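You operate a simulated robot arm through the tools that you are given. There is no shell and no other tool. Be economical: measure what you need, move in short steps, check, and stop when the job is done.

You are at the controls of a simulated two-armed robot. One attempt, no reset.

JOB
Switch off, put the purple lid on the teal tote, roll it on to the lift and switch on.
Fine: on-off knob off before the hand goes in; brake off and stop down to roll; on-off knob on last. Where these are worked on the way, their far stop is far enough and under half their travel is too little: on-off knob.
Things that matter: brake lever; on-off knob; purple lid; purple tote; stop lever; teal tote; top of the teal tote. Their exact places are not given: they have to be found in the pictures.

It is judged by the outcome, as a careful person would: the job done as asked, and still so three seconds after it is handed in. It fails if anything else is knocked over, pushed out of place, dropped, spilled or broken. A push-on lid holds only when it is set on centred and level and pressed home; a screw cap is set on level and turned clockwise until tight.

ROBOT AND FRAMES
Two 7-joint arms with two-finger parallel grippers on one trunk, on a base that drives. Base frame: it is fixed to the floor where the robot stands at the start and does not move with it; the origin is under the middle of the robot, x ahead of it, y to its left, z up. Units: cm, rad, N and s.
The left shoulder is at the start at [7, 16.3, 106], the right one opposite. With the tool pointing down near the work surface each hand reaches from about 36 to 86 cm from the robot's upright axis, wherever it stands, measured 20 degrees to its own side. Places, roughly: brake lever [50, 10, 90]; on-off knob [50, 0, 90]; stop lever [20, -30, 90]; top of the teal tote [50, -30, 110]. Payload 3.43 kg a hand.
Tool frame (each hand has its own): the origin (TCP) lies between the finger pads and is the grasp point; the fingertips stand 3.4 cm ahead of it; z points along the fingers, y is the line along which they close. The gripper opens to 12.8 cm. The fingers are 2.4 cm wide and 1.2 cm thick; the gripper's body (4.8 by 13 cm) begins 9.6 cm behind the TCP.
Orientation is that of the tool frame in the base frame, as [roll, pitch, yaw] about the fixed x, y, z axes, in that order (R = Rz(yaw) Ry(pitch) Rx(roll)). With the fingers straight down and closing along the base's y, the tool's x points along the base's -x, its y along +y and its z along -z.

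CONTROLS
- The arms move only by the tool drive_tool. It takes "left_targets", "right_targets" or both (then of equal length, played together; a hand with none holds still); each is a list of rows, each a list of 6 numbers: the shift along the tool's x, y, z in cm, then the turn, a rotation vector about the tool's x, y, z in degrees. In form: [[dx, dy, dz, rx, ry, rz], ...]. A call has 1 to 10 rows; each row is the pose to reach, as a shift and turn from the pose commanded when the call began, along the tool's axes at that moment. "left_hand" and "right_hand" are, for a hand that has rows, the finger opening in cm, from 0 to 12.8, set as the call begins (left out, the last holds). A row lasts 0.2 s, in which the tool goes at most 5 cm and 0.15 rad; a call with a longer step from one row to the next is refused whole, and so is a gripper value outside its range. Where a pose cannot be reached the arm comes as near as it can. A force on the tool above 90 N (or 10 N above the force at the start of the call, whichever is more), or a blocked arm, ends the call early, and 0.2 s more pass. Each finger travels about 15.3 cm/s and halts on what it meets, pressing with about 31 N; the grip force reading is that of the motor and also rises with nothing between the fingers. The clock runs only during rows and for 0.2 s after the last one: add rows that repeat a pose to give the fingers time. The reply holds the time, the measured pose of the TCP, the force on the tool along the base axes, the opening and the grip force, in the units named above and with some noise, with the torque about the TCP (base axes, N m) and any sound that the robot's microphone picked up.
- Cameras (640 x 400 px; columns grow to the right, rows downward): "scene" is now at [11.22, -6.35, 130.28]; the picture's right is [-0.60, -0.80, 0.00], its down [-0.35, 0.26, -0.90] and it looks along [0.72, -0.54, -0.44] (base axes); focal length 214 px, centre (320, 200). "left" rides on the left gripper at [7.6, 1.1, -16] in its tool frame; the picture's right is [-0.15, 0.99, 0.00], its down [-0.88, -0.13, -0.46] and it looks along [-0.45, -0.07, 0.89] (tool axes); focal length 234 px, centre (320, 200). "right" rides on the right gripper at [7.6, -1.1, -16] in its tool frame; the picture's right is [0.15, 0.99, 0.00], its down [-0.88, 0.13, -0.46] and it looks along [-0.45, 0.07, 0.89] (tool axes); focal length 234 px, centre (320, 200).
- snapshot(camera): a new picture of that camera. The clock stands still meanwhile.
- lift_body(by): slides the trunk up (or, below 0, down) by that many cm; the arms and the scene camera ride with it, the base frame stays. It gives what a move gives, with no picture.
- base_move(legs): drives the robot by 1 to 6 legs, each [ahead, left, turn to the left] in cm, cm and rad, along the robot's own axes; the way and the turn of a leg run together, so that a leg with both is an arc; at most 150 cm and 3.142 rad a leg. The arms and the cameras ride along, it lands a little off, and it stops where it bumps. It gives what a move gives.
- head_to(pan, tilt): turns the head with the scene camera to pan (to the left, within 1.501 rad either way) and tilt (down, from -0.506 to 1.204), counted from straight ahead of the robot. It gives what a move gives.
- point_at(camera, pixels): for up to 12 pixels [column, row] of the newest picture of that camera ("zoom" is the newest enlarged one), the place [x, y, z] in the base frame of the surface seen there, good to about 0.2 cm, but the place of the scene camera against the robot may be out by one fixed shift of up to 1.8 cm in any direction. The clock stands still meanwhile.
- zoom(camera, box): a new picture of the part [left, top, right, bottom] of that camera's present view, enlarged. The clock stands still meanwhile.
- hand_in(): hands the job in; it is judged then, once.

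Go step by step. Measure first, check grasps and placings, and put right what went wrong. The budget is 80 turns and 58 pictures, counting those below and the enlarged ones. Unless the task says otherwise, let go and move clear before handing in, and close with one line.

The tools are called after ">>>" as a command line: name --argument value ..., lists and objects as JSON in quotes. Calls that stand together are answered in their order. drive_tool: Moves the arms, as the interface text tells. Its arguments: {"type":"object","properties":{"left_targets":{"type":"array","items":{"type":"array","items":{"type":"number"}}},"left_hand":{"type":"number"},"right_targets":{"type":"array","items":{"type":"array","items":{"type":"number"}}},"right_hand":{"type":"number"}},"required":[]} The other tools are called the same way: lift_body (by) slides the trunk up or down; base_move (legs) drives the base; head_to (pan, tilt) turns the head that bears the scene camera; snapshot (camera) takes a picture; point_at (camera, pixels) gives the place of the surface under pixels of a picture; zoom (camera, box) takes an enlarged picture of a part of a camera's view; hand_in () hands the job in.

At the start:

```text
time_s: 0.0
left_position: [60.21, -1.84, 129.49]
left_orientation: [-3.141, -0.001, -3.138]
left_force: [0.8, 0.0, 0.0]
left_moment: [0.03, 0.01, -0.01]
left_gripper_width: 12.8
left_finger_force: 0.1
right_position: [39.28, -41.49, 137.42]
right_orientation: [-3.14, -0.001, 3.142]
right_force: [-0.1, -0.1, -0.3]
right_moment: [-0.02, -0.03, -0.03]
right_gripper_width: 12.81
right_finger_force: 0.2
trunk travel left (down, up): [-54.0, 40.0]
robot x, y, heading: [0.02, 0.1, -0.001]
head pan, tilt: [-0.646, 0.452]
```

scene: 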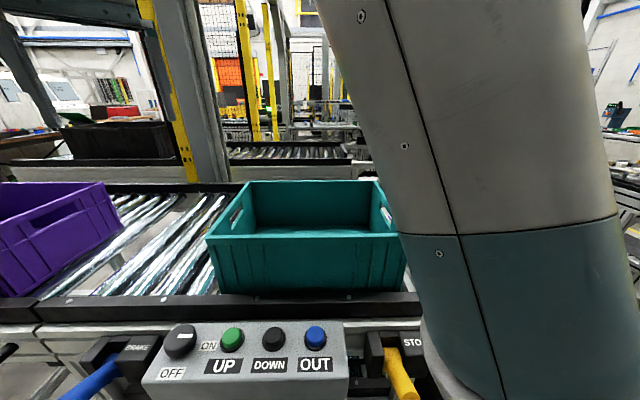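
right: 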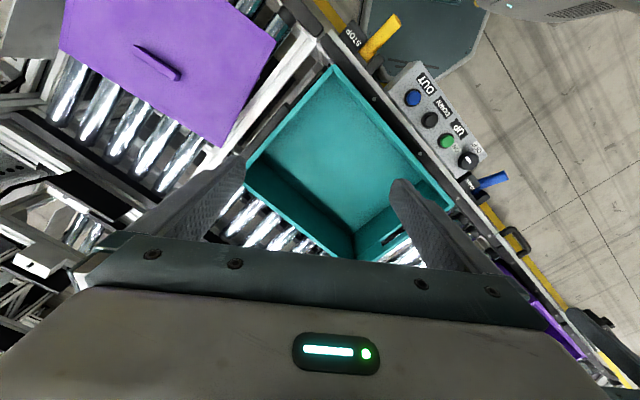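
left: 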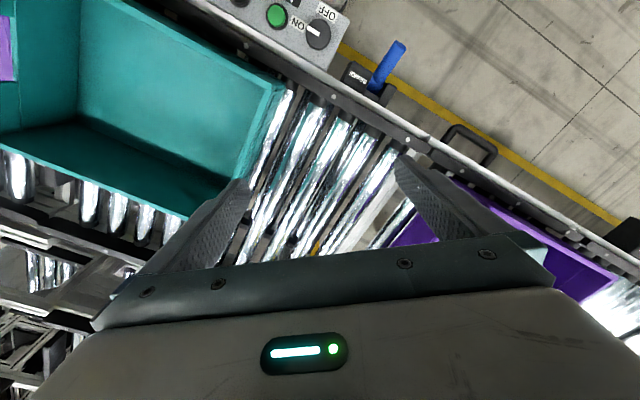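

The right picture shows the purple lid with its handle (157,62), the open teal tote, the yellow stop lever (380,38), the knob (467,160) and the blue brake lever (492,180). I'll measure these places first.

>>> point_at --camera "right" --pixels '[[135, 47], [157, 62], [180, 76], [275, 42], [217, 146], [60, 20], [332, 68], [247, 180], [453, 205], [380, 38], [467, 160], [492, 180]]'

>>> point_at --camera "scene" --pixels '[[180, 335], [232, 338], [275, 338], [316, 336], [95, 375], [395, 370], [245, 183], [378, 182], [208, 238], [403, 235], [180, 345], [100, 185]]'

>>> zoom --camera "scene" --box '[60, 300, 440, 400]'

>>> zoom --camera "right" --box '[300, 0, 540, 200]'

```text
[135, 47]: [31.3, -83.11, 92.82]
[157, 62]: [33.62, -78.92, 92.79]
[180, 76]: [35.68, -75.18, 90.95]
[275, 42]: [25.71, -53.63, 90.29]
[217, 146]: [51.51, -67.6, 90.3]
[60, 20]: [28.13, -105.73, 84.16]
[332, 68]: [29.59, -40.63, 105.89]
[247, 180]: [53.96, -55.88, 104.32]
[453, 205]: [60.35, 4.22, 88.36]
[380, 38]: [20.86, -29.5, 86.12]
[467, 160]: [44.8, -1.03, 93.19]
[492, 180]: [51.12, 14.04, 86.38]
```

```text
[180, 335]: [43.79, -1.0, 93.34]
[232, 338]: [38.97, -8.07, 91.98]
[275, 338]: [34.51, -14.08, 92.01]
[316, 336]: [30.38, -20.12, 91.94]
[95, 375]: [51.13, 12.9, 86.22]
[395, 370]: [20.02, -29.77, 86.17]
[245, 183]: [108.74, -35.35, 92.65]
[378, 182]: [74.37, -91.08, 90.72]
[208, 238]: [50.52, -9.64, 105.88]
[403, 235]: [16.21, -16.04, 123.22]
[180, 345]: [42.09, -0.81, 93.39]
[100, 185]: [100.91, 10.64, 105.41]
```

```text
1.68 times, centred on (250, 350) of scene
```

zoom: 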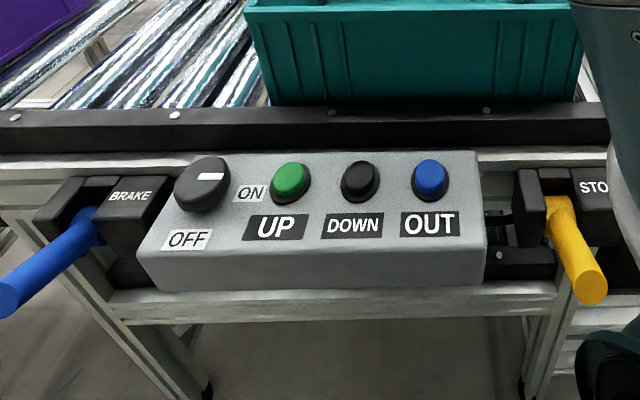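

```text
2.00 times, centred on (420, 100) of right
```

zoom: 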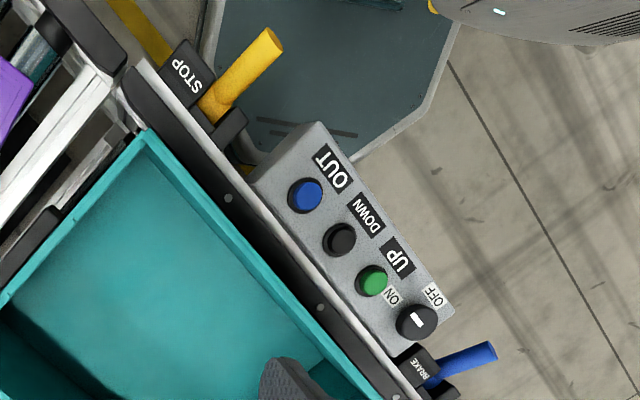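

The knob mark points to ON; OFF is about 90° clockwise of it seen from above. I'll look to the right for the lift and the lid, and closely at both levers.

>>> head_to --pan -1.2 --tilt 0.6

>>> snapshot --camera "scene"

>>> zoom --camera "right" --box '[0, 0, 340, 212]'

```text
time_s: 1.0
left_position: [60.18, -1.88, 129.43]
left_orientation: [-3.14, 0.0, -3.139]
left_force: [0.7, -0.2, 0.3]
left_moment: [0.01, 0.0, 0.03]
left_gripper_width: 12.79
left_finger_force: 0.1
right_position: [39.12, -41.34, 137.37]
right_orientation: [-3.141, -0.001, -3.141]
right_force: [-0.3, 0.1, 0.8]
right_moment: [0.0, -0.01, 0.03]
right_gripper_width: 12.8
right_finger_force: 0.2
trunk travel left (down, up): [-54.0, 40.0]
robot x, y, heading: [0.08, 0.11, -0.001]
head pan, tilt: [-1.201, 0.6]
```

```text
52 pictures are left
```

scene: 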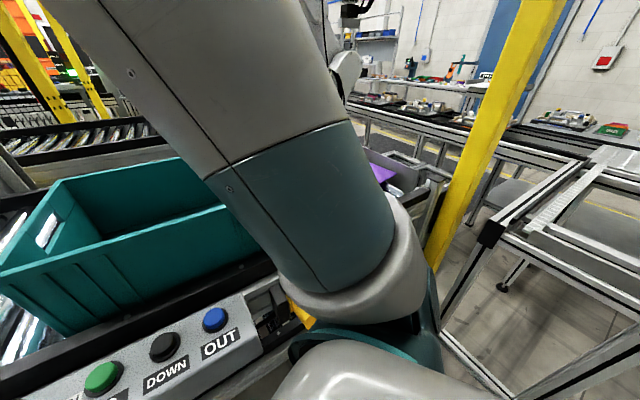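

```text
1.88 times, centred on (170, 106) of right
```

zoom: 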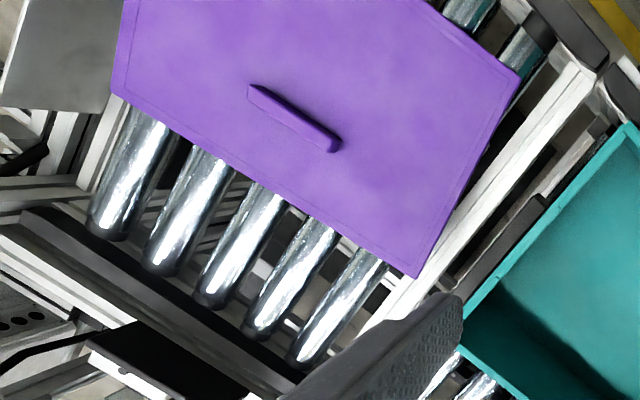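

The lid lies on the rollers beyond the frame bars at its right, which is the lift. First the knob: bring the left hand over it for a close look.

>>> drive_tool --left_targets '[[3, 0, 3, 0, 0, 0], [6, 0.5, 6, 0, 0, 0], [9, 1, 9, 0, 0, 0], [12, 1, 12, 0, 0, 0], [15, 1, 15, 0, 0, 0]]' --left_hand 8

>>> snapshot --camera "left"

```text
time_s: 2.2
left_position: [44.82, -0.84, 114.31]
left_orientation: [-3.14, 0.0, -3.14]
left_force: [-0.4, -0.3, -0.9]
left_moment: [-0.03, -0.02, -0.01]
left_gripper_width: 8.0
left_finger_force: 0.1
right_position: [39.32, -41.37, 137.4]
right_orientation: [-3.141, 0.002, 3.142]
right_force: [-0.2, -0.2, 0.0]
right_moment: [0.02, 0.02, -0.05]
right_gripper_width: 12.79
right_finger_force: 0.0
trunk travel left (down, up): [-54.0, 40.0]
robot x, y, heading: [0.01, -0.04, -0.002]
head pan, tilt: [-1.201, 0.6]
```

```text
50 pictures are left
```

left: 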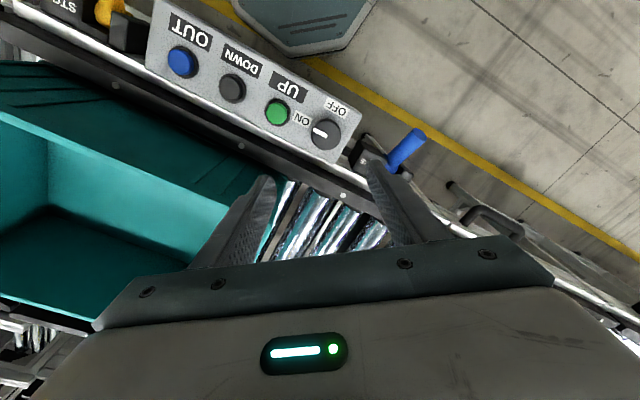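

>>> zoom --camera "left" --box '[240, 60, 440, 185]'

>>> point_at --camera "left" --pixels '[[313, 134], [325, 134], [340, 134], [327, 120], [327, 148], [303, 120], [337, 108], [200, 75], [160, 5], [150, 60], [407, 148], [345, 140]]'

```text
3.20 times, centred on (340, 122) of left
```

zoom: 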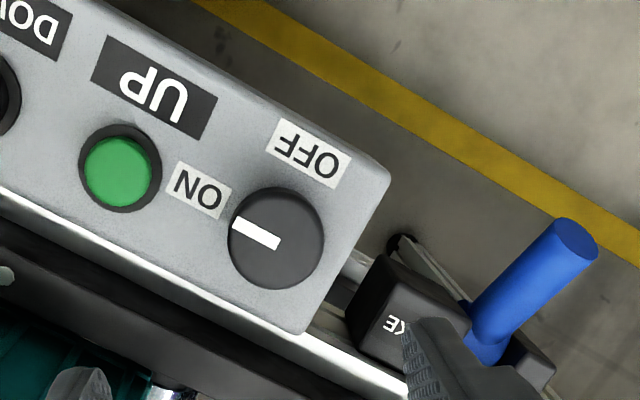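

```text
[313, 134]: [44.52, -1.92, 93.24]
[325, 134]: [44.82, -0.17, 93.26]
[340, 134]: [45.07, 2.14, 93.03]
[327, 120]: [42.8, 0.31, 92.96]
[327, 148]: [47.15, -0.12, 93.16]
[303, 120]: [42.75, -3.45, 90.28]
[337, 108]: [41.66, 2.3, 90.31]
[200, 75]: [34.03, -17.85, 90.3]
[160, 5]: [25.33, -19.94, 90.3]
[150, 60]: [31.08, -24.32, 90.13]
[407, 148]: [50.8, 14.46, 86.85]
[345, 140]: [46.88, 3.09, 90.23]
```

The console face is level at z 90.3, the knob is centred at about (44.85, 0.05), its top at 93.2 and about 4.5 cm across. I'll turn the hand back 40° and come down over it.

>>> drive_tool --left_targets '[[0, 0.5, 3, 0, 0, -8], [0, 0.9, 6, 0, 0, -16], [0, 0.9, 9, 0, 0, -24], [0, 0.9, 12, 0, 0, -32], [0, 0.9, 15, 0, 0, -40], [0, 0.9, 17, 0, 0, -40], [0, 0.9, 18.5, 0, 0, -40], [0, 0.9, 19.6, 0, 0, -40], [0, 0.9, 19.6, 0, 0, -40]]' --left_hand 7.5

>>> snapshot --camera "left"

```text
time_s: 4.2
left_position: [45.14, 0.05, 94.67]
left_orientation: [3.141, 0.0, -2.442]
left_force: [-1.1, -0.4, -0.3]
left_moment: [-0.01, 0.0, 0.03]
left_gripper_width: 7.51
left_finger_force: 0.1
right_position: [39.1, -41.35, 137.38]
right_orientation: [-3.141, 0.0, 3.14]
right_force: [0.0, 0.5, 1.0]
right_moment: [0.04, -0.01, 0.02]
right_gripper_width: 12.78
right_finger_force: 0.1
trunk travel left (down, up): [-54.0, 40.0]
robot x, y, heading: [-0.01, 0.22, -0.001]
head pan, tilt: [-1.201, 0.6]
```

```text
48 pictures are left
```

left: 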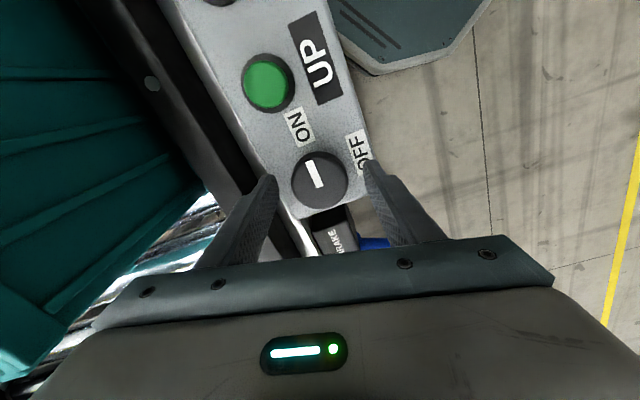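

The fingers stand either side of the knob. I'll close on it and then turn it clockwise.

>>> drive_tool --left_targets '[[0, 0, 0, 0, 0, 0], [0, 0, 0, 0, 0, 0], [0, 0, 0, 0, 0, 0]]' --left_hand 3

>>> drive_tool --left_targets '[[0, 0, 0, 0, 0, 8.5], [0, 0, 0, 0, 0, 17], [0, 0, 0, 0, 0, 25.5], [0, 0, 0, 0, 0, 34], [0, 0, 0, 0, 0, 42.5], [0, 0, 0, 0, 0, 51], [0, 0, 0, 0, 0, 59.5], [0, 0, 0, 0, 0, 68], [0, 0, 0, 0, 0, 76.5], [0, 0, 0, 0, 0, 85]]'

>>> snapshot --camera "left"

```text
time_s: 5.0
left_position: [45.21, 0.0, 94.67]
left_orientation: [-3.142, -0.001, -2.443]
left_force: [0.7, -2.8, -2.8]
left_moment: [-0.27, -0.21, 0.02]
left_gripper_width: 4.69
left_finger_force: 44.8
right_position: [39.24, -41.41, 137.36]
right_orientation: [-3.141, 0.0, 3.141]
right_force: [-0.2, 0.4, 0.3]
right_moment: [0.0, -0.03, 0.03]
right_gripper_width: 12.81
right_finger_force: 0.1
trunk travel left (down, up): [-54.0, 40.0]
robot x, y, heading: [0.05, -0.05, 0.002]
head pan, tilt: [-1.201, 0.6]
```

```text
time_s: 7.2
left_position: [45.16, -0.0, 94.79]
left_orientation: [3.141, -0.001, 2.355]
left_force: [-12.0, -1.0, -24.0]
left_moment: [0.34, 0.42, 0.0]
left_gripper_width: 4.66
left_finger_force: 44.6
right_position: [39.16, -41.42, 137.38]
right_orientation: [-3.14, 0.0, -3.141]
right_force: [0.1, -0.7, 0.9]
right_moment: [0.03, 0.02, 0.01]
right_gripper_width: 12.81
right_finger_force: 0.0
trunk travel left (down, up): [-54.0, 40.0]
robot x, y, heading: [-0.03, 0.0, -0.002]
head pan, tilt: [-1.201, 0.6]
```

```text
47 pictures are left
```

left: 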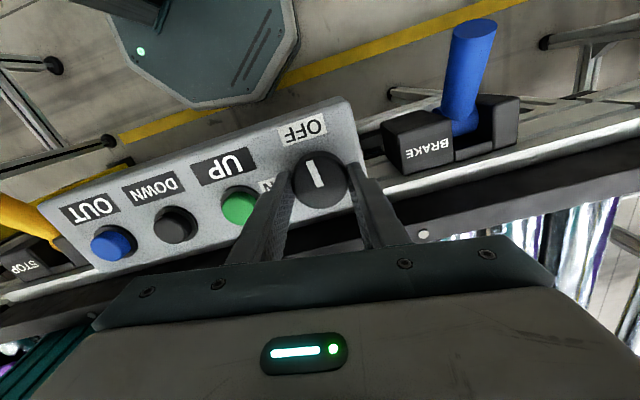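

The knob turned with the fingers and its mark now points close to OFF. I'll turn a little more to the stop, then let go and rise.

>>> drive_tool --left_targets '[[0, 0, 0, 0, 0, 5], [0, 0, 0, 0, 0, 10], [0, 0, 0, 0, 0, 15], [0, 0, 0, 0, 0, 15]]'

>>> drive_tool --left_targets '[[0, 0, 0, 0, 0, 0], [0, 0, 0, 0, 0, 0], [0, 0, -3, 0, 0, 0], [0, 0, -7, 0, 0, 0], [0, 0, -12, 0, 0, 0], [0, 0, -17, 0, 0, 0], [0, 0, -20, 0, 0, 0]]' --left_hand 7.5

>>> snapshot --camera "left"

```text
time_s: 8.2
left_position: [45.17, -0.21, 94.97]
left_orientation: [3.142, 0.004, 2.096]
left_force: [-2.6, -10.3, -4.3]
left_moment: [-1.11, 0.34, 0.91]
left_gripper_width: 4.75
left_finger_force: 44.8
right_position: [39.15, -41.51, 137.42]
right_orientation: [3.14, 0.001, -3.141]
right_force: [-0.3, 0.4, 0.3]
right_moment: [0.01, -0.02, -0.02]
right_gripper_width: 12.8
right_finger_force: 0.1
trunk travel left (down, up): [-54.0, 40.0]
robot x, y, heading: [-0.55, -0.16, 0.003]
head pan, tilt: [-1.201, 0.6]
```

```text
time_s: 9.8
left_position: [45.13, 0.16, 114.93]
left_orientation: [-3.141, 0.0, 2.094]
left_force: [0.3, 0.2, 1.1]
left_moment: [-0.04, -0.03, 0.01]
left_gripper_width: 7.51
left_finger_force: 0.0
right_position: [39.17, -41.42, 137.42]
right_orientation: [-3.141, -0.001, 3.14]
right_force: [0.7, 0.2, -0.5]
right_moment: [0.02, -0.04, -0.04]
right_gripper_width: 12.81
right_finger_force: 0.1
trunk travel left (down, up): [-54.0, 40.0]
robot x, y, heading: [0.06, 0.04, 0.001]
head pan, tilt: [-1.201, 0.6]
```

```text
46 pictures are left
```

left: 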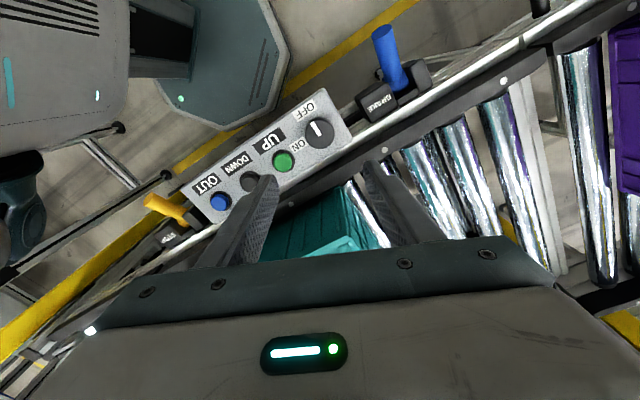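

The knob mark points at OFF. Now I'll look closely at both levers.

>>> zoom --camera "left" --box '[290, 0, 490, 125]'

>>> point_at --camera "zoom" --pixels '[[290, 100], [320, 170], [345, 230], [365, 275], [285, 320], [425, 240], [395, 305], [300, 90]]'

>>> zoom --camera "left" --box '[100, 150, 260, 250]'

>>> point_at --camera "zoom" --pixels '[[190, 185], [230, 205], [280, 230], [320, 245], [340, 265], [310, 330], [375, 265]]'

```text
3.20 times, centred on (390, 62) of left
```

zoom: 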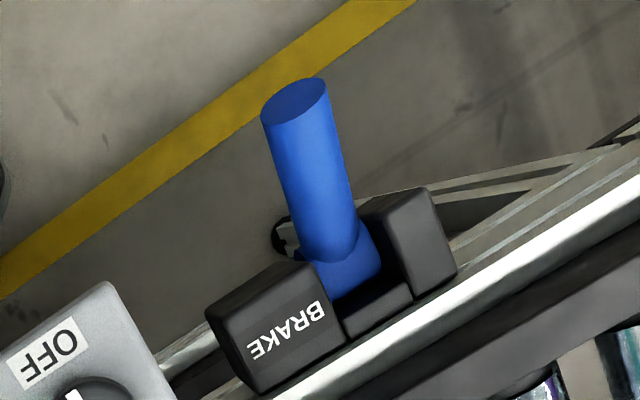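

```text
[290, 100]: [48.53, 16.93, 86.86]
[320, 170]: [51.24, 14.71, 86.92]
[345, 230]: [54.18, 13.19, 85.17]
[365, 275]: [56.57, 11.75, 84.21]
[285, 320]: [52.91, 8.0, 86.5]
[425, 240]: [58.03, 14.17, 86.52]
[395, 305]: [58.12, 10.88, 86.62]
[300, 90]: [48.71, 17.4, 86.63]
```

```text
4.00 times, centred on (180, 200) of left
```

zoom: 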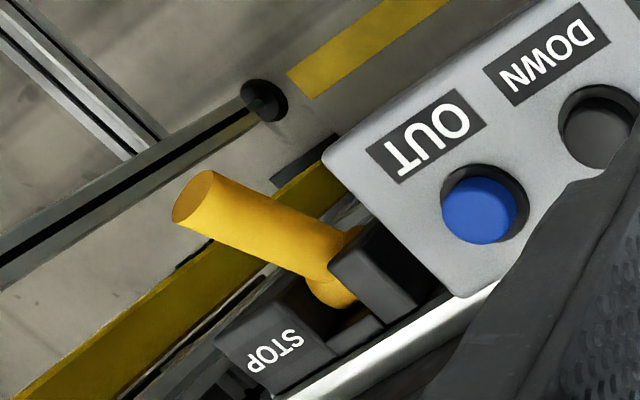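

```text
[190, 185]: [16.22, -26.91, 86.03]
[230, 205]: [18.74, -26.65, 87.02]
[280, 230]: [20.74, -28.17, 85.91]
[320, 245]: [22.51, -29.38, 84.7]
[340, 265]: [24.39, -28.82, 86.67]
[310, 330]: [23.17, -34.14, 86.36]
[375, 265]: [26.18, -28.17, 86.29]
```

Both levers stick outward, hinged, slightly rising. The lid first: it's at the edge of the right hand's reach, so I plan to turn right and shift. I need to see where the yellow post stands before driving.

>>> point_at --camera "scene" --pixels '[[445, 260], [470, 180], [520, 60], [490, 235], [440, 330], [385, 175], [395, 165], [545, 230], [620, 330], [630, 150]]'

>>> head_to --pan -1.5 --tilt 0.9

>>> snapshot --camera "scene"

```text
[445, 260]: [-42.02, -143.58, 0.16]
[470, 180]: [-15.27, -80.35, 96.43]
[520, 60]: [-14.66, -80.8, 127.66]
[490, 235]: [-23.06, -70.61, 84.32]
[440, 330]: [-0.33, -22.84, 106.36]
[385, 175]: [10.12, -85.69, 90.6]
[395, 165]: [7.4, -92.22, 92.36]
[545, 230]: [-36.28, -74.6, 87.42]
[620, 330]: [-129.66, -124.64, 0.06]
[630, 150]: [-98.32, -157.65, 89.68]
```

```text
time_s: 10.6
left_position: [45.12, 0.04, 114.93]
left_orientation: [3.141, 0.001, 2.096]
left_force: [-0.3, -0.1, 0.9]
left_moment: [-0.02, 0.02, 0.01]
left_gripper_width: 7.5
left_finger_force: 0.0
right_position: [39.12, -41.44, 137.46]
right_orientation: [3.141, 0.0, 3.141]
right_force: [-0.2, 0.7, 0.4]
right_moment: [0.0, -0.03, -0.01]
right_gripper_width: 12.81
right_finger_force: 0.1
trunk travel left (down, up): [-54.0, 40.0]
robot x, y, heading: [-0.13, -0.2, 0.0]
head pan, tilt: [-1.499, 0.901]
```

```text
43 pictures are left
```

scene: 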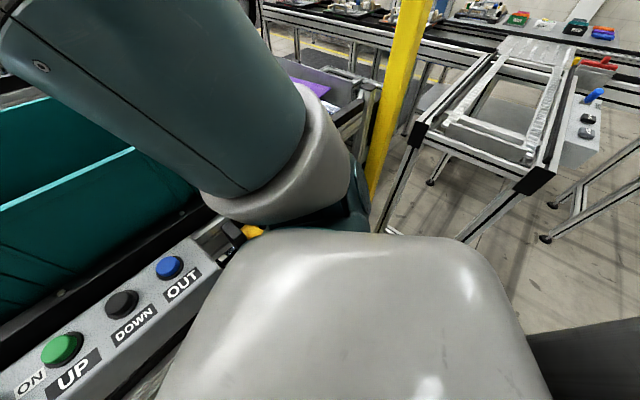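

The post stands about 75 cm to the right along the rail, so a turn of -0.59 and a 12 cm shift right keeps clear of it. I'll clear the left hand to the left and raise it first, then drive.

>>> drive_tool --left_targets '[[0, 0, -4, 0, 0, 0], [4, 2.4, -6, 0, 0, 0], [8, 4.7, -8, 0, 0, 0], [12, 7, -10, 0, 0, 0], [16, 9.3, -12, 0, 0, 0], [20, 11.5, -12, 0, 0, 0]]'

>>> base_move --legs '[[0, 0, -0.59], [0, -12, 0]]'

>>> head_to --pan -0.35 --tilt 0.55

>>> snapshot --camera "scene"

>>> snapshot --camera "right"

```text
refused: row 2 steps farther than a row can; nothing moved
```

```text
time_s: 13.4
left_position: [30.99, -34.85, 114.85]
left_orientation: [3.14, -0.001, 1.506]
left_force: [0.0, 0.7, 0.0]
left_moment: [0.01, -0.02, 0.04]
left_gripper_width: 7.54
left_finger_force: 0.1
right_position: [2.85, -65.87, 137.38]
right_orientation: [3.141, -0.001, 2.55]
right_force: [-0.1, -0.3, -0.3]
right_moment: [-0.02, 0.0, 0.01]
right_gripper_width: 12.8
right_finger_force: 0.1
trunk travel left (down, up): [-54.0, 40.0]
robot x, y, heading: [-6.62, -9.74, -0.589]
head pan, tilt: [-1.499, 0.901]
```

```text
time_s: 14.8
left_position: [31.06, -34.82, 114.84]
left_orientation: [-3.141, -0.002, 1.505]
left_force: [-1.1, 0.7, 0.6]
left_moment: [0.01, 0.02, -0.01]
left_gripper_width: 7.5
left_finger_force: 0.1
right_position: [2.99, -65.96, 137.32]
right_orientation: [3.14, 0.002, 2.55]
right_force: [-0.4, -0.2, 0.8]
right_moment: [-0.01, 0.01, 0.0]
right_gripper_width: 12.81
right_finger_force: 0.0
trunk travel left (down, up): [-54.0, 40.0]
robot x, y, heading: [-6.74, -9.97, -0.595]
head pan, tilt: [-0.351, 0.55]
```

```text
42 pictures are left
```

scene: 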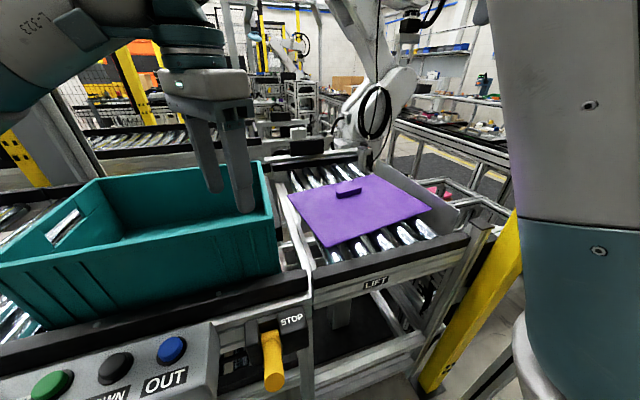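

```text
41 pictures are left
```

right: 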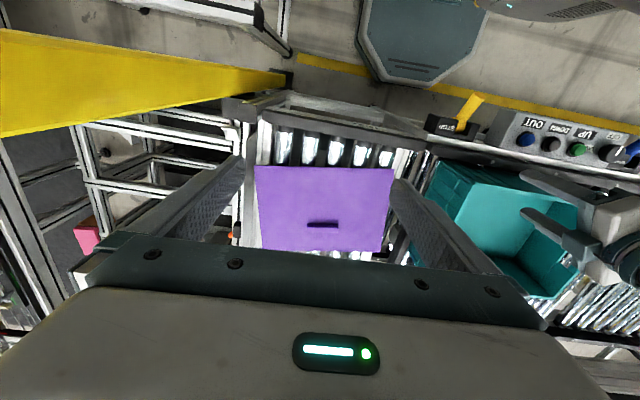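

The lid with its handle (322,223) lies on the roller bed labelled LIFT, next to the tote. I'll move the left hand clear to the left and measure the lid and the tote rim.

>>> drive_tool --left_targets '[[0, 0, -4.5, 0, 0, 0], [3, 1.8, -7.5, 0, 0, 0], [6.5, 3.8, -9.5, 0, 0, 0], [10, 5.8, -11.5, 0, 0, 0], [13.5, 7.8, -13.5, 0, 0, 0], [17, 10, -15, 0, 0, 0], [20.5, 12, -15, 0, 0, 0], [24, 14, -15, 0, 0, 0]]'

>>> zoom --camera "right" --box '[220, 140, 440, 277]'

>>> point_at --camera "right" --pixels '[[309, 223], [322, 223], [335, 223], [257, 168], [391, 171], [383, 248], [263, 246], [300, 200], [360, 200], [322, 238], [437, 215], [458, 163]]'

```text
time_s: 16.6
left_position: [41.24, -14.07, 126.16]
left_orientation: [-3.141, 0.003, 1.508]
left_force: [-0.6, 0.5, -0.3]
left_moment: [-0.04, 0.02, 0.03]
left_gripper_width: 7.5
left_finger_force: 0.2
left hand out of reach, approached as far as the arm can: row 6, 7, 8
right_position: [2.87, -65.9, 137.51]
right_orientation: [-3.14, -0.001, 2.549]
right_force: [-0.7, -0.3, -0.7]
right_moment: [-0.03, 0.0, 0.02]
right_gripper_width: 12.81
right_finger_force: 0.0
trunk travel left (down, up): [-54.0, 40.0]
robot x, y, heading: [-6.75, -9.86, -0.594]
head pan, tilt: [-0.351, 0.55]
```

```text
2.91 times, centred on (330, 208) of right
```

zoom: 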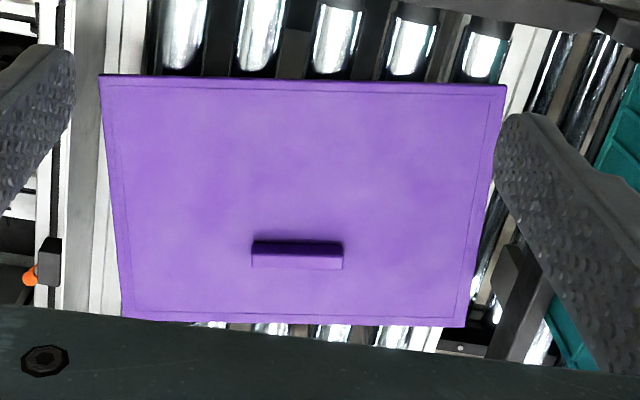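

```text
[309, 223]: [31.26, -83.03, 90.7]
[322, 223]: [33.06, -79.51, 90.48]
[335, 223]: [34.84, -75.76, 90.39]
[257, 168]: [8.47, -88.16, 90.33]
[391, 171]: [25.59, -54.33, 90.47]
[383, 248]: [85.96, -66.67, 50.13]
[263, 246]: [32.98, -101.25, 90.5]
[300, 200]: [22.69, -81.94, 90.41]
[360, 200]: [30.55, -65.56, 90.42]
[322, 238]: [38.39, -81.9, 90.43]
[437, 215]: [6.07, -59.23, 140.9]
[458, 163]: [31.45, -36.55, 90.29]
```

Lid corners give a 38 x 29 cm lid centred near (29.9, -77.9), turned about 7° from the rail, with the handle seemingly a few cm off. I'll bring the right hand over it, turned to close across the handle, and measure again from near.

>>> drive_tool --right_targets '[[-3.2, 0.6, 2, 0, 0, 8.3], [-6.4, 1.2, 4, 0, 0, 16.6], [-9.6, 1.8, 6, 0, 0, 24.9], [-12.8, 2.4, 8, 0, 0, 33.2], [-16, 3, 10, 0, 0, 41.5], [-19.2, 3.6, 12, 0, 0, 49.8], [-22.4, 4.2, 14, 0, 0, 58.1], [-25.6, 4.8, 16, 0, 0, 66.4], [-28.8, 5.4, 18, 0, 0, 74.7], [-32, 6, 20, 0, 0, 83]]' --right_hand 6

>>> snapshot --camera "right"

```text
time_s: 18.8
left_position: [41.15, -14.12, 126.08]
left_orientation: [-3.141, 0.002, 1.508]
left_force: [0.8, 0.6, 0.4]
left_moment: [-0.01, 0.0, 0.0]
left_gripper_width: 7.48
left_finger_force: 0.1
right_position: [11.42, -72.71, 110.27]
right_orientation: [3.134, 0.007, 1.127]
right_force: [0.5, -0.5, -0.8]
right_moment: [0.04, -0.02, 0.0]
right_gripper_width: 6.01
right_finger_force: 0.1
right hand out of reach, approached as far as the arm can: row 6, 7, 8, 9, 10
trunk travel left (down, up): [-54.0, 40.0]
robot x, y, heading: [-6.58, -9.41, -0.593]
head pan, tilt: [-0.351, 0.55]
```

```text
39 pictures are left
```

right: 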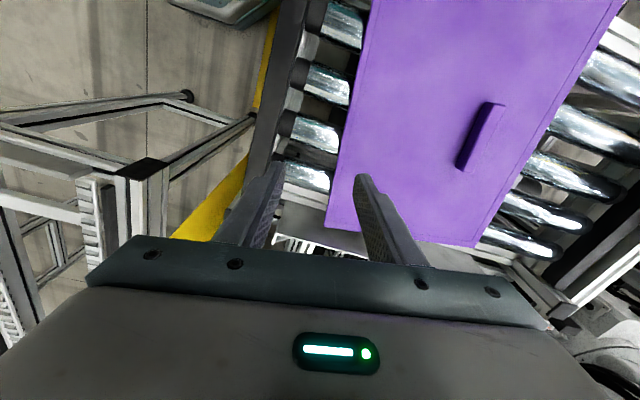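

The right hand stopped short, probably because the wrist stands too high over the shoulder. I'll raise the trunk by 22 cm and try again.

>>> lift_body --by 22

>>> drive_tool --right_targets '[[0, 3.5, 2, 0, 0, 0], [0, 7, 5, 0, 0, 0], [-1, 10.5, 8, 0, 0, 0], [-2, 14, 11, 0, 0, 0], [-2.5, 17.5, 14, 0, 0, 0], [-3, 20, 17, 0, 0, 0], [-3, 21, 20, 0, 0, 0]]'

>>> snapshot --camera "right"

```text
time_s: 21.1
left_position: [41.1, -14.19, 148.01]
left_orientation: [-3.141, 0.002, 1.507]
left_force: [-0.3, -0.4, -0.7]
left_moment: [-0.04, 0.01, -0.02]
left_gripper_width: 7.51
left_finger_force: 0.1
right_position: [11.55, -72.72, 132.35]
right_orientation: [3.135, 0.007, 1.129]
right_force: [-0.3, 0.8, 0.6]
right_moment: [-0.01, 0.04, 0.01]
right_gripper_width: 6.01
right_finger_force: 0.0
trunk travel left (down, up): [-76.0, 18.0]
robot x, y, heading: [-6.66, -9.82, -0.59]
head pan, tilt: [-0.351, 0.55]
```

```text
time_s: 22.7
left_position: [41.29, -14.32, 148.05]
left_orientation: [-3.141, 0.001, 1.508]
left_force: [0.1, -0.5, -0.1]
left_moment: [-0.02, 0.0, -0.01]
left_gripper_width: 7.49
left_finger_force: 0.0
right_position: [12.6, -78.4, 116.16]
right_orientation: [3.092, 0.005, 1.159]
right_force: [0.1, -0.4, -0.7]
right_moment: [0.01, 0.0, 0.01]
right_gripper_width: 5.97
right_finger_force: 0.0
right hand out of reach, approached as far as the arm can: row 1, 2, 3, 4, 5, 6, 7
trunk travel left (down, up): [-76.0, 18.0]
robot x, y, heading: [-6.36, -9.91, -0.593]
head pan, tilt: [-0.351, 0.55]
```

```text
38 pictures are left
```

right: 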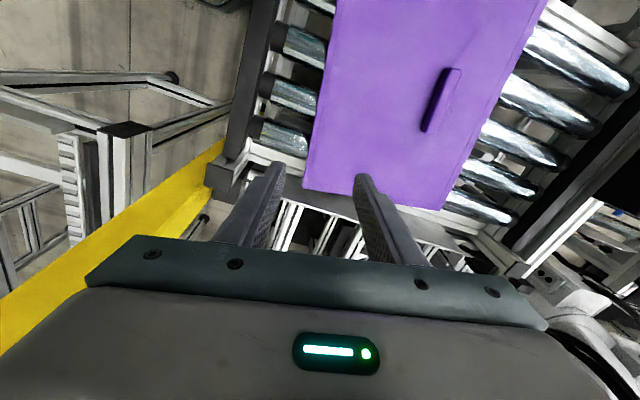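

It still can't, so this is a wrist limit in that turning direction. I'll turn the hand back the other way.

>>> drive_tool --right_targets '[[0, 0, 0, 0, 0, -8.4], [0, 0, 0, 0, 0, -16.8], [0, 0, 0, 0, 0, -25.2], [0, 0, 0, 0, 0, -33.6], [1, 2.5, 0, 0, 0, -42], [2, 5, 0, 0, 0, -50.4], [3, 7.5, 0, 0, 0, -58.8], [4, 10, 0, 0, 0, -67.2], [5, 12, 0, 0, 0, -75.6], [6, 14, 0, 0, 0, -84]]'

```text
time_s: 24.9
left_position: [41.12, -14.21, 148.09]
left_orientation: [3.141, 0.004, 1.508]
left_force: [0.0, -0.2, 0.4]
left_moment: [-0.01, 0.01, 0.01]
left_gripper_width: 7.48
left_finger_force: 0.0
right_position: [27.82, -78.17, 117.43]
right_orientation: [-3.14, 0.045, 2.629]
right_force: [0.9, 0.2, 1.0]
right_moment: [0.03, 0.0, 0.01]
right_gripper_width: 5.99
right_finger_force: 0.1
trunk travel left (down, up): [-76.0, 18.0]
robot x, y, heading: [-6.5, -10.03, -0.595]
head pan, tilt: [-0.351, 0.55]
```

>>> drive_tool --right_targets '[[0, 0, 0, 0, 0, -8.5], [0, 0, 0, 0, 0, -17], [0, 0, 0, 0, 0, -25.5], [0, 0, 0, 0, 0, -34], [0, 0, 0, 0, 0, -42.5], [0, 0, 0, 0, 0, -51], [0, 0, 0, 0, 0, -59.5], [0, 0, 0, 0, 0, -68], [0, 0, 0, 0, 0, -76.5], [0, 0, 0, 0, 0, -85]]'

>>> snapshot --camera "right"

```text
time_s: 27.1
left_position: [41.16, -14.22, 148.13]
left_orientation: [-3.141, 0.004, 1.509]
left_force: [0.3, 1.1, -0.7]
left_moment: [0.0, -0.01, 0.02]
left_gripper_width: 7.49
left_finger_force: 0.1
right_position: [27.54, -78.44, 117.56]
right_orientation: [-3.093, 0.004, -2.172]
right_force: [-0.1, 0.5, 1.3]
right_moment: [-0.03, 0.02, 0.03]
right_gripper_width: 6.03
right_finger_force: 0.1
trunk travel left (down, up): [-76.0, 18.0]
robot x, y, heading: [-6.72, -9.73, -0.584]
head pan, tilt: [-0.351, 0.55]
```

```text
37 pictures are left
```

right: 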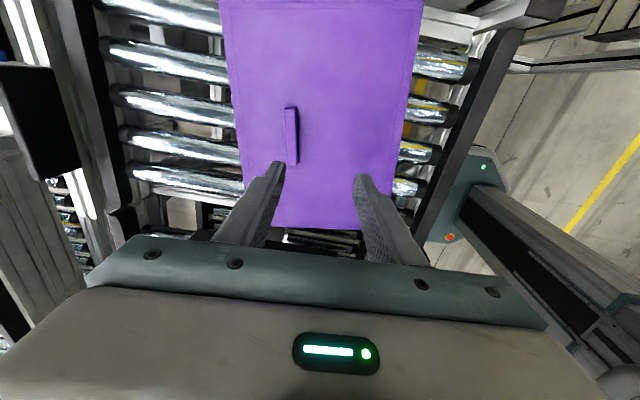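

This way works. I'll measure the handle and lid from here.

>>> zoom --camera "right" --box '[210, 0, 450, 150]'

>>> point_at --camera "right" --pixels '[[286, 108], [297, 108], [288, 162], [298, 162], [291, 135], [295, 135], [220, 3], [419, 4], [246, 195], [388, 226], [340, 140], [270, 140]]'

```text
2.67 times, centred on (330, 75) of right
```

zoom: 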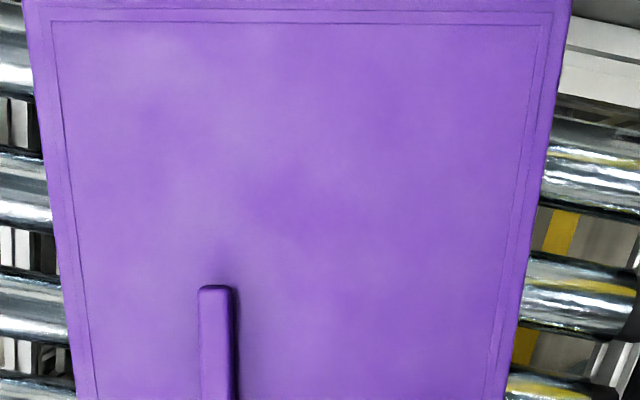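

```text
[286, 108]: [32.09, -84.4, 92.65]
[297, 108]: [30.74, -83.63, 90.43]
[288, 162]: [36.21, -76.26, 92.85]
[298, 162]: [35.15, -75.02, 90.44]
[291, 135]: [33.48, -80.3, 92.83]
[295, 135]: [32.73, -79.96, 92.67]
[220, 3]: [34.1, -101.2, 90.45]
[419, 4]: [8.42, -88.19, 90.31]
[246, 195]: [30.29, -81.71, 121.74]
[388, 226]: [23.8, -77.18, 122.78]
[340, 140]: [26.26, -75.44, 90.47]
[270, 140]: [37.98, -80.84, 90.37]
```

The handle's top runs from (32.0,-84.3) to (36.2,-76.0) at z 92.8, centre about (33.6,-80.05), so it sits 4.3 cm off the lid's middle. I'll level the hand and line it up above the handle.

>>> drive_tool --right_targets '[[-0.7, -1.8, 3, -1, 0, -2.5], [-1.4, -3.6, 6, -2, 0, -5], [-2.1, -5.4, 9, -2.8, 0, -7.6], [-2.1, -5.4, 9.5, -2.8, 0, -7.6]]'

>>> snapshot --camera "right"

```text
time_s: 28.1
left_position: [41.23, -14.24, 148.15]
left_orientation: [3.14, 0.004, 1.508]
left_force: [0.9, 0.9, -0.1]
left_moment: [0.0, 0.0, 0.01]
left_gripper_width: 7.52
left_finger_force: 0.1
right_position: [33.58, -79.78, 108.09]
right_orientation: [3.139, 0.0, -2.039]
right_force: [0.0, -0.1, 0.1]
right_moment: [0.02, 0.02, -0.02]
right_gripper_width: 6.0
right_finger_force: 0.1
trunk travel left (down, up): [-76.0, 18.0]
robot x, y, heading: [-6.33, -9.72, -0.593]
head pan, tilt: [-0.351, 0.55]
```

```text
35 pictures are left
```

right: 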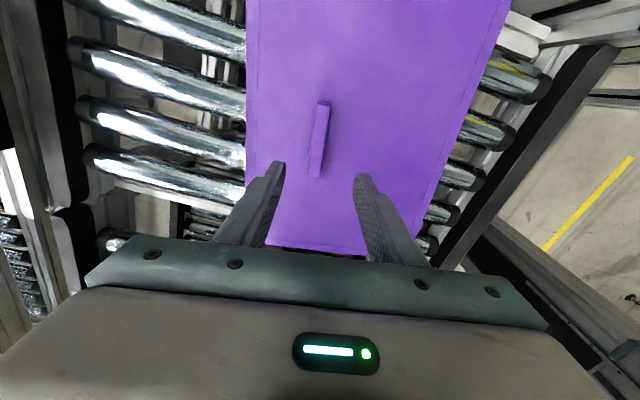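

Hand is lined up with the handle. Going down to z 94.1, then closing.

>>> drive_tool --right_targets '[[0, 0, 4, 0, 0, 0], [0, 0, 8, 0, 0, 0], [0, 0, 11, 0, 0, 0], [0, 0, 13, 0, 0, 0], [0, 0, 14, 0, 0, 0], [0, 0, 14, 0, 0, 0]]'

>>> drive_tool --right_targets '[[0, 0, 0, 0, 0, 0], [0, 0, 0, 0, 0, 0], [0, 0, 0, 0, 0, 0]]' --right_hand 0

>>> drive_tool --right_targets '[[0, 0, -1, 0, 0, 0], [0, 0, -3, 0, 0, 0], [0, 0, -6, 0, 0, 0], [0, 0, -6, 0, 0, 0]]'

>>> snapshot --camera "right"

>>> snapshot --camera "scene"

```text
time_s: 29.5
left_position: [41.27, -14.17, 148.04]
left_orientation: [3.141, 0.004, 1.508]
left_force: [0.2, -0.8, 0.0]
left_moment: [0.0, 0.01, -0.03]
left_gripper_width: 7.48
left_finger_force: 0.0
right_position: [33.53, -79.64, 94.03]
right_orientation: [3.141, -0.001, -2.04]
right_force: [-0.6, 1.0, 0.2]
right_moment: [-0.03, 0.03, -0.01]
right_gripper_width: 6.01
right_finger_force: 0.1
trunk travel left (down, up): [-76.0, 18.0]
robot x, y, heading: [-6.65, -9.99, -0.588]
head pan, tilt: [-0.351, 0.55]
```

```text
time_s: 30.3
left_position: [41.22, -14.27, 148.07]
left_orientation: [3.141, 0.002, 1.508]
left_force: [0.8, -0.2, 0.5]
left_moment: [0.0, -0.01, 0.02]
left_gripper_width: 7.5
left_finger_force: 0.1
right_position: [33.61, -79.71, 94.21]
right_orientation: [3.14, 0.001, -2.039]
right_force: [0.7, -0.8, 0.4]
right_moment: [-0.02, -0.14, -0.06]
right_gripper_width: 1.98
right_finger_force: 31.4
trunk travel left (down, up): [-76.0, 18.0]
robot x, y, heading: [-6.46, -9.84, -0.593]
head pan, tilt: [-0.351, 0.55]
```

```text
time_s: 31.3
left_position: [41.27, -14.38, 148.03]
left_orientation: [3.141, 0.003, 1.507]
left_force: [-0.5, -0.1, -1.0]
left_moment: [-0.03, 0.02, 0.0]
left_gripper_width: 7.51
left_finger_force: 0.1
right_position: [33.7, -79.88, 100.08]
right_orientation: [3.138, 0.002, -2.039]
right_force: [0.0, -1.2, -3.5]
right_moment: [-0.05, -0.12, 0.03]
right_gripper_width: 1.94
right_finger_force: 31.1
trunk travel left (down, up): [-76.0, 18.0]
robot x, y, heading: [-6.43, -9.58, -0.587]
head pan, tilt: [-0.351, 0.55]
```

```text
34 pictures are left
```

right: 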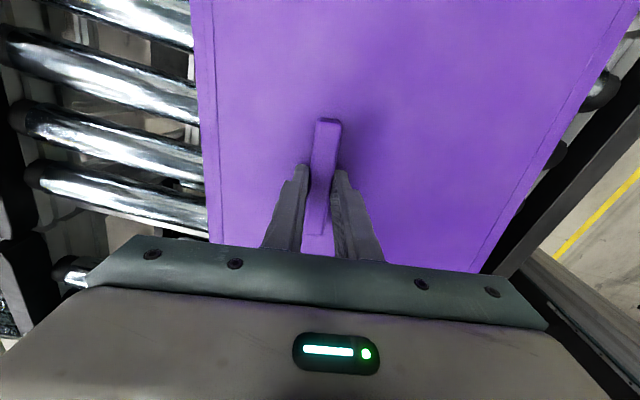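

```text
33 pictures are left
```

scene: 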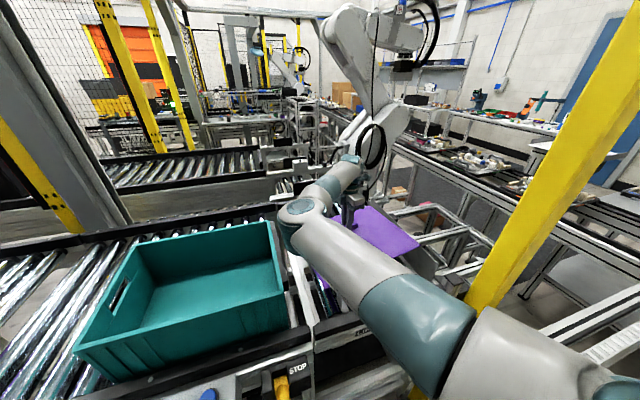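

The lid is lifted (3.5 N). I'll check it hangs level and measure the tote rim with the left camera.

>>> point_at --camera "right" --pixels '[[200, 20], [225, 230], [600, 30], [480, 250], [400, 120], [270, 120], [318, 235], [330, 122]]'

>>> snapshot --camera "left"

>>> point_at --camera "scene" --pixels '[[143, 238], [276, 222], [79, 349], [288, 289], [109, 294], [285, 255], [210, 230], [180, 325]]'

```text
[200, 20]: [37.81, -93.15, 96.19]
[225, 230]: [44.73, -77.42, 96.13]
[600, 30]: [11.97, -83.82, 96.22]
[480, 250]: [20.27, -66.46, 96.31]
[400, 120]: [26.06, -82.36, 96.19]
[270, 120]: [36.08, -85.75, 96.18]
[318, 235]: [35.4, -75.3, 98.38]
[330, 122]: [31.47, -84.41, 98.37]
```

```text
32 pictures are left
```

left: 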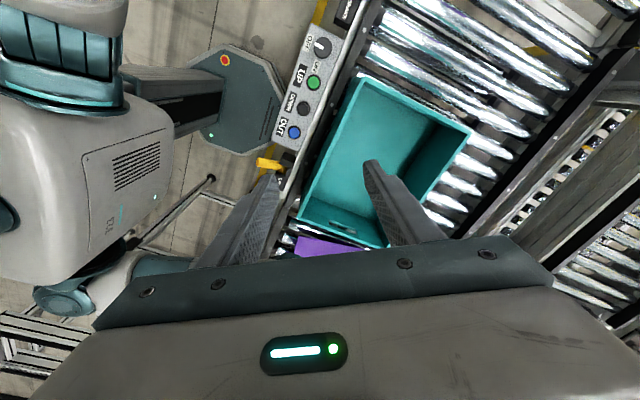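

```text
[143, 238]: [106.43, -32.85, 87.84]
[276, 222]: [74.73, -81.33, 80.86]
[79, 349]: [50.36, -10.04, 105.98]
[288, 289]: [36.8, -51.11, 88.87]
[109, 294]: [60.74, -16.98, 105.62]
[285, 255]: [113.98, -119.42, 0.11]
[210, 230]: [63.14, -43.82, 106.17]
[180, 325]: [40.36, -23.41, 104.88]
```

The lid hangs level (z 96.2 all over). Now the tote's rim corners in the left picture, enlarged.

>>> zoom --camera "left" --box '[270, 65, 490, 255]'

>>> point_at --camera "left" --pixels '[[362, 81], [361, 84], [469, 131], [466, 131], [300, 211], [301, 214], [330, 145], [415, 106], [419, 107], [452, 158], [340, 233], [331, 142]]'

```text
2.11 times, centred on (380, 160) of left
```

zoom: 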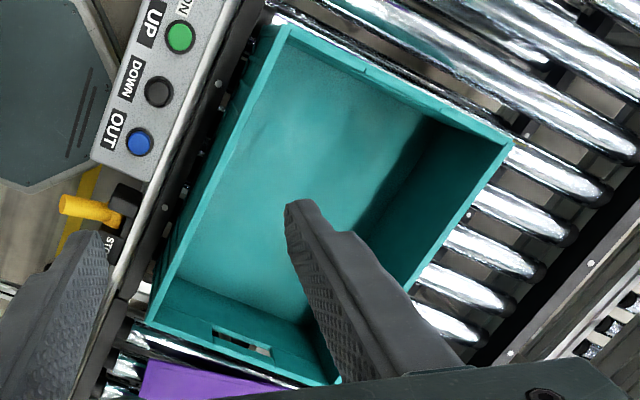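

```text
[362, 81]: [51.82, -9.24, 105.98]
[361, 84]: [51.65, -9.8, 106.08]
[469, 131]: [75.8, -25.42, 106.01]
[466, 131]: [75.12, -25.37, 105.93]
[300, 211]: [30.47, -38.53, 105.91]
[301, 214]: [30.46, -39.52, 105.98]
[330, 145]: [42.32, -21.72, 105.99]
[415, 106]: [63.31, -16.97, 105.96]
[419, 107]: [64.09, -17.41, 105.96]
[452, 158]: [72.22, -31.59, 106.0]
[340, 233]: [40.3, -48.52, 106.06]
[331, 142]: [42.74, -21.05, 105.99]
```

>>> point_at --camera "zoom" --pixels '[[284, 26], [287, 31], [509, 142], [504, 145], [150, 321], [155, 317], [230, 170], [400, 84], [455, 215], [200, 340], [300, 380], [430, 257]]'

```text
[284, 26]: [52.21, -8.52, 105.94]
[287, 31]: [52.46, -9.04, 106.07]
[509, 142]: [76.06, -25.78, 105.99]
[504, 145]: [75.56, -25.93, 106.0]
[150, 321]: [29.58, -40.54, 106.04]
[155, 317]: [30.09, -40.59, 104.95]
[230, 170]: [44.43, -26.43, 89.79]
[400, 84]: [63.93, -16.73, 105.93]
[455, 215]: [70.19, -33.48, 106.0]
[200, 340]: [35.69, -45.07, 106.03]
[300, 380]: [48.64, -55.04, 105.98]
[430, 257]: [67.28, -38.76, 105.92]
```

Tote rim: centre about (52.9,-33.1), yaw 54.8°, rim z 106.0. The lid grip is 4.15 cm off its centre along n, so the TCP goes to (56.3,-35.5), turned by -8.3°. First I'll raise the lid and move the left hand away to the left.

>>> drive_tool --left_targets '[[0, 0, 0, 0, 0, -7.5], [3.1, 1.9, 0, 0, 0, -15], [6.2, 3.8, 0, 0, 0, -22.5], [9.3, 5.7, 0, 0, 0, -30], [12.4, 7.6, 0, 0, 0, -37.5], [15.5, 9.5, 0, 0, 0, -45], [18.6, 11.4, 0, 0, 0, -52.5], [21.7, 13.3, 0, 0, 0, -60]]' --right_targets '[[0, 0, -2, 0, 0, 0], [0, 0, -4, 0, 0, 0], [0, 0, -6, 0, 0, 0], [0, 0, -8, 0, 0, 0], [0, 0, -10, 0, 0, 0], [0, 0, -12, 0, 0, 0], [0, 0, -14, 0, 0, 0], [0, 0, -16, 0, 0, 0]]'

```text
time_s: 33.1
left_position: [56.23, 6.42, 147.97]
left_orientation: [-3.138, 0.001, 2.558]
left_force: [0.7, 0.1, 0.1]
left_moment: [-0.02, 0.0, -0.04]
left_gripper_width: 7.46
left_finger_force: 0.0
left hand out of reach, approached as far as the arm can: row 8
right_position: [33.78, -79.53, 116.27]
right_orientation: [3.141, 0.0, -2.041]
right_force: [0.0, 1.2, -2.9]
right_moment: [-0.09, -0.17, 0.0]
right_gripper_width: 1.98
right_finger_force: 30.7
trunk travel left (down, up): [-76.0, 18.0]
robot x, y, heading: [-6.61, -10.06, -0.595]
head pan, tilt: [-0.351, 0.55]
```

>>> drive_tool --right_targets '[[-2, 0, 0, 0, 0, 0], [-6, 0, 0, 0, 0, 1], [-10, 0, 0, 0, 0, 2], [-14, 0, 0, 0, 0, 3], [-18, 0, 0, 0, 0, 4], [-22, 0, 0, 0, 0, 5], [-26, 0, 0, 0, 0, 6], [-30, 0, 0, 0, 0, 7], [-34, 0, 0, 0, 0, 8], [-37, 0, 0, 0, 0, 8.3]]'

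```text
time_s: 35.3
left_position: [56.14, 6.28, 148.01]
left_orientation: [-3.137, 0.002, 2.556]
left_force: [1.2, 0.2, 1.0]
left_moment: [-0.01, 0.02, -0.01]
left_gripper_width: 7.5
left_finger_force: 0.1
right_position: [58.56, -50.95, 117.51]
right_orientation: [3.137, -0.002, -2.184]
right_force: [0.1, -0.7, -3.1]
right_moment: [-0.11, -0.08, 0.02]
right_gripper_width: 1.93
right_finger_force: 30.8
right hand out of reach, approached as far as the arm can: row 3, 4, 5, 6, 7, 8, 9, 10
trunk travel left (down, up): [-76.0, 18.0]
robot x, y, heading: [-6.19, -9.7, -0.59]
head pan, tilt: [-0.351, 0.55]
```

The arm can't fold that close with this wrist turn, but it holds the lid level at (58.6,-51.0,117.5). I'll let the base carry it: back 17 cm and left 11.5 cm, leaving room to reach forward.

>>> base_move --legs '[[-17, 0, 0], [0, 11.5, 0]]'

```text
time_s: 37.6
left_position: [48.34, 25.09, 148.09]
left_orientation: [-3.14, 0.003, 2.553]
left_force: [-1.0, 0.7, 0.1]
left_moment: [-0.02, -0.02, -0.01]
left_gripper_width: 7.5
left_finger_force: 0.1
right_position: [50.73, -31.94, 117.52]
right_orientation: [3.14, 0.003, -2.185]
right_force: [-0.5, -0.3, -3.0]
right_moment: [-0.06, -0.14, -0.03]
right_gripper_width: 1.98
right_finger_force: 31.5
trunk travel left (down, up): [-76.0, 18.0]
robot x, y, heading: [-13.94, 9.34, -0.588]
head pan, tilt: [-0.351, 0.55]
```

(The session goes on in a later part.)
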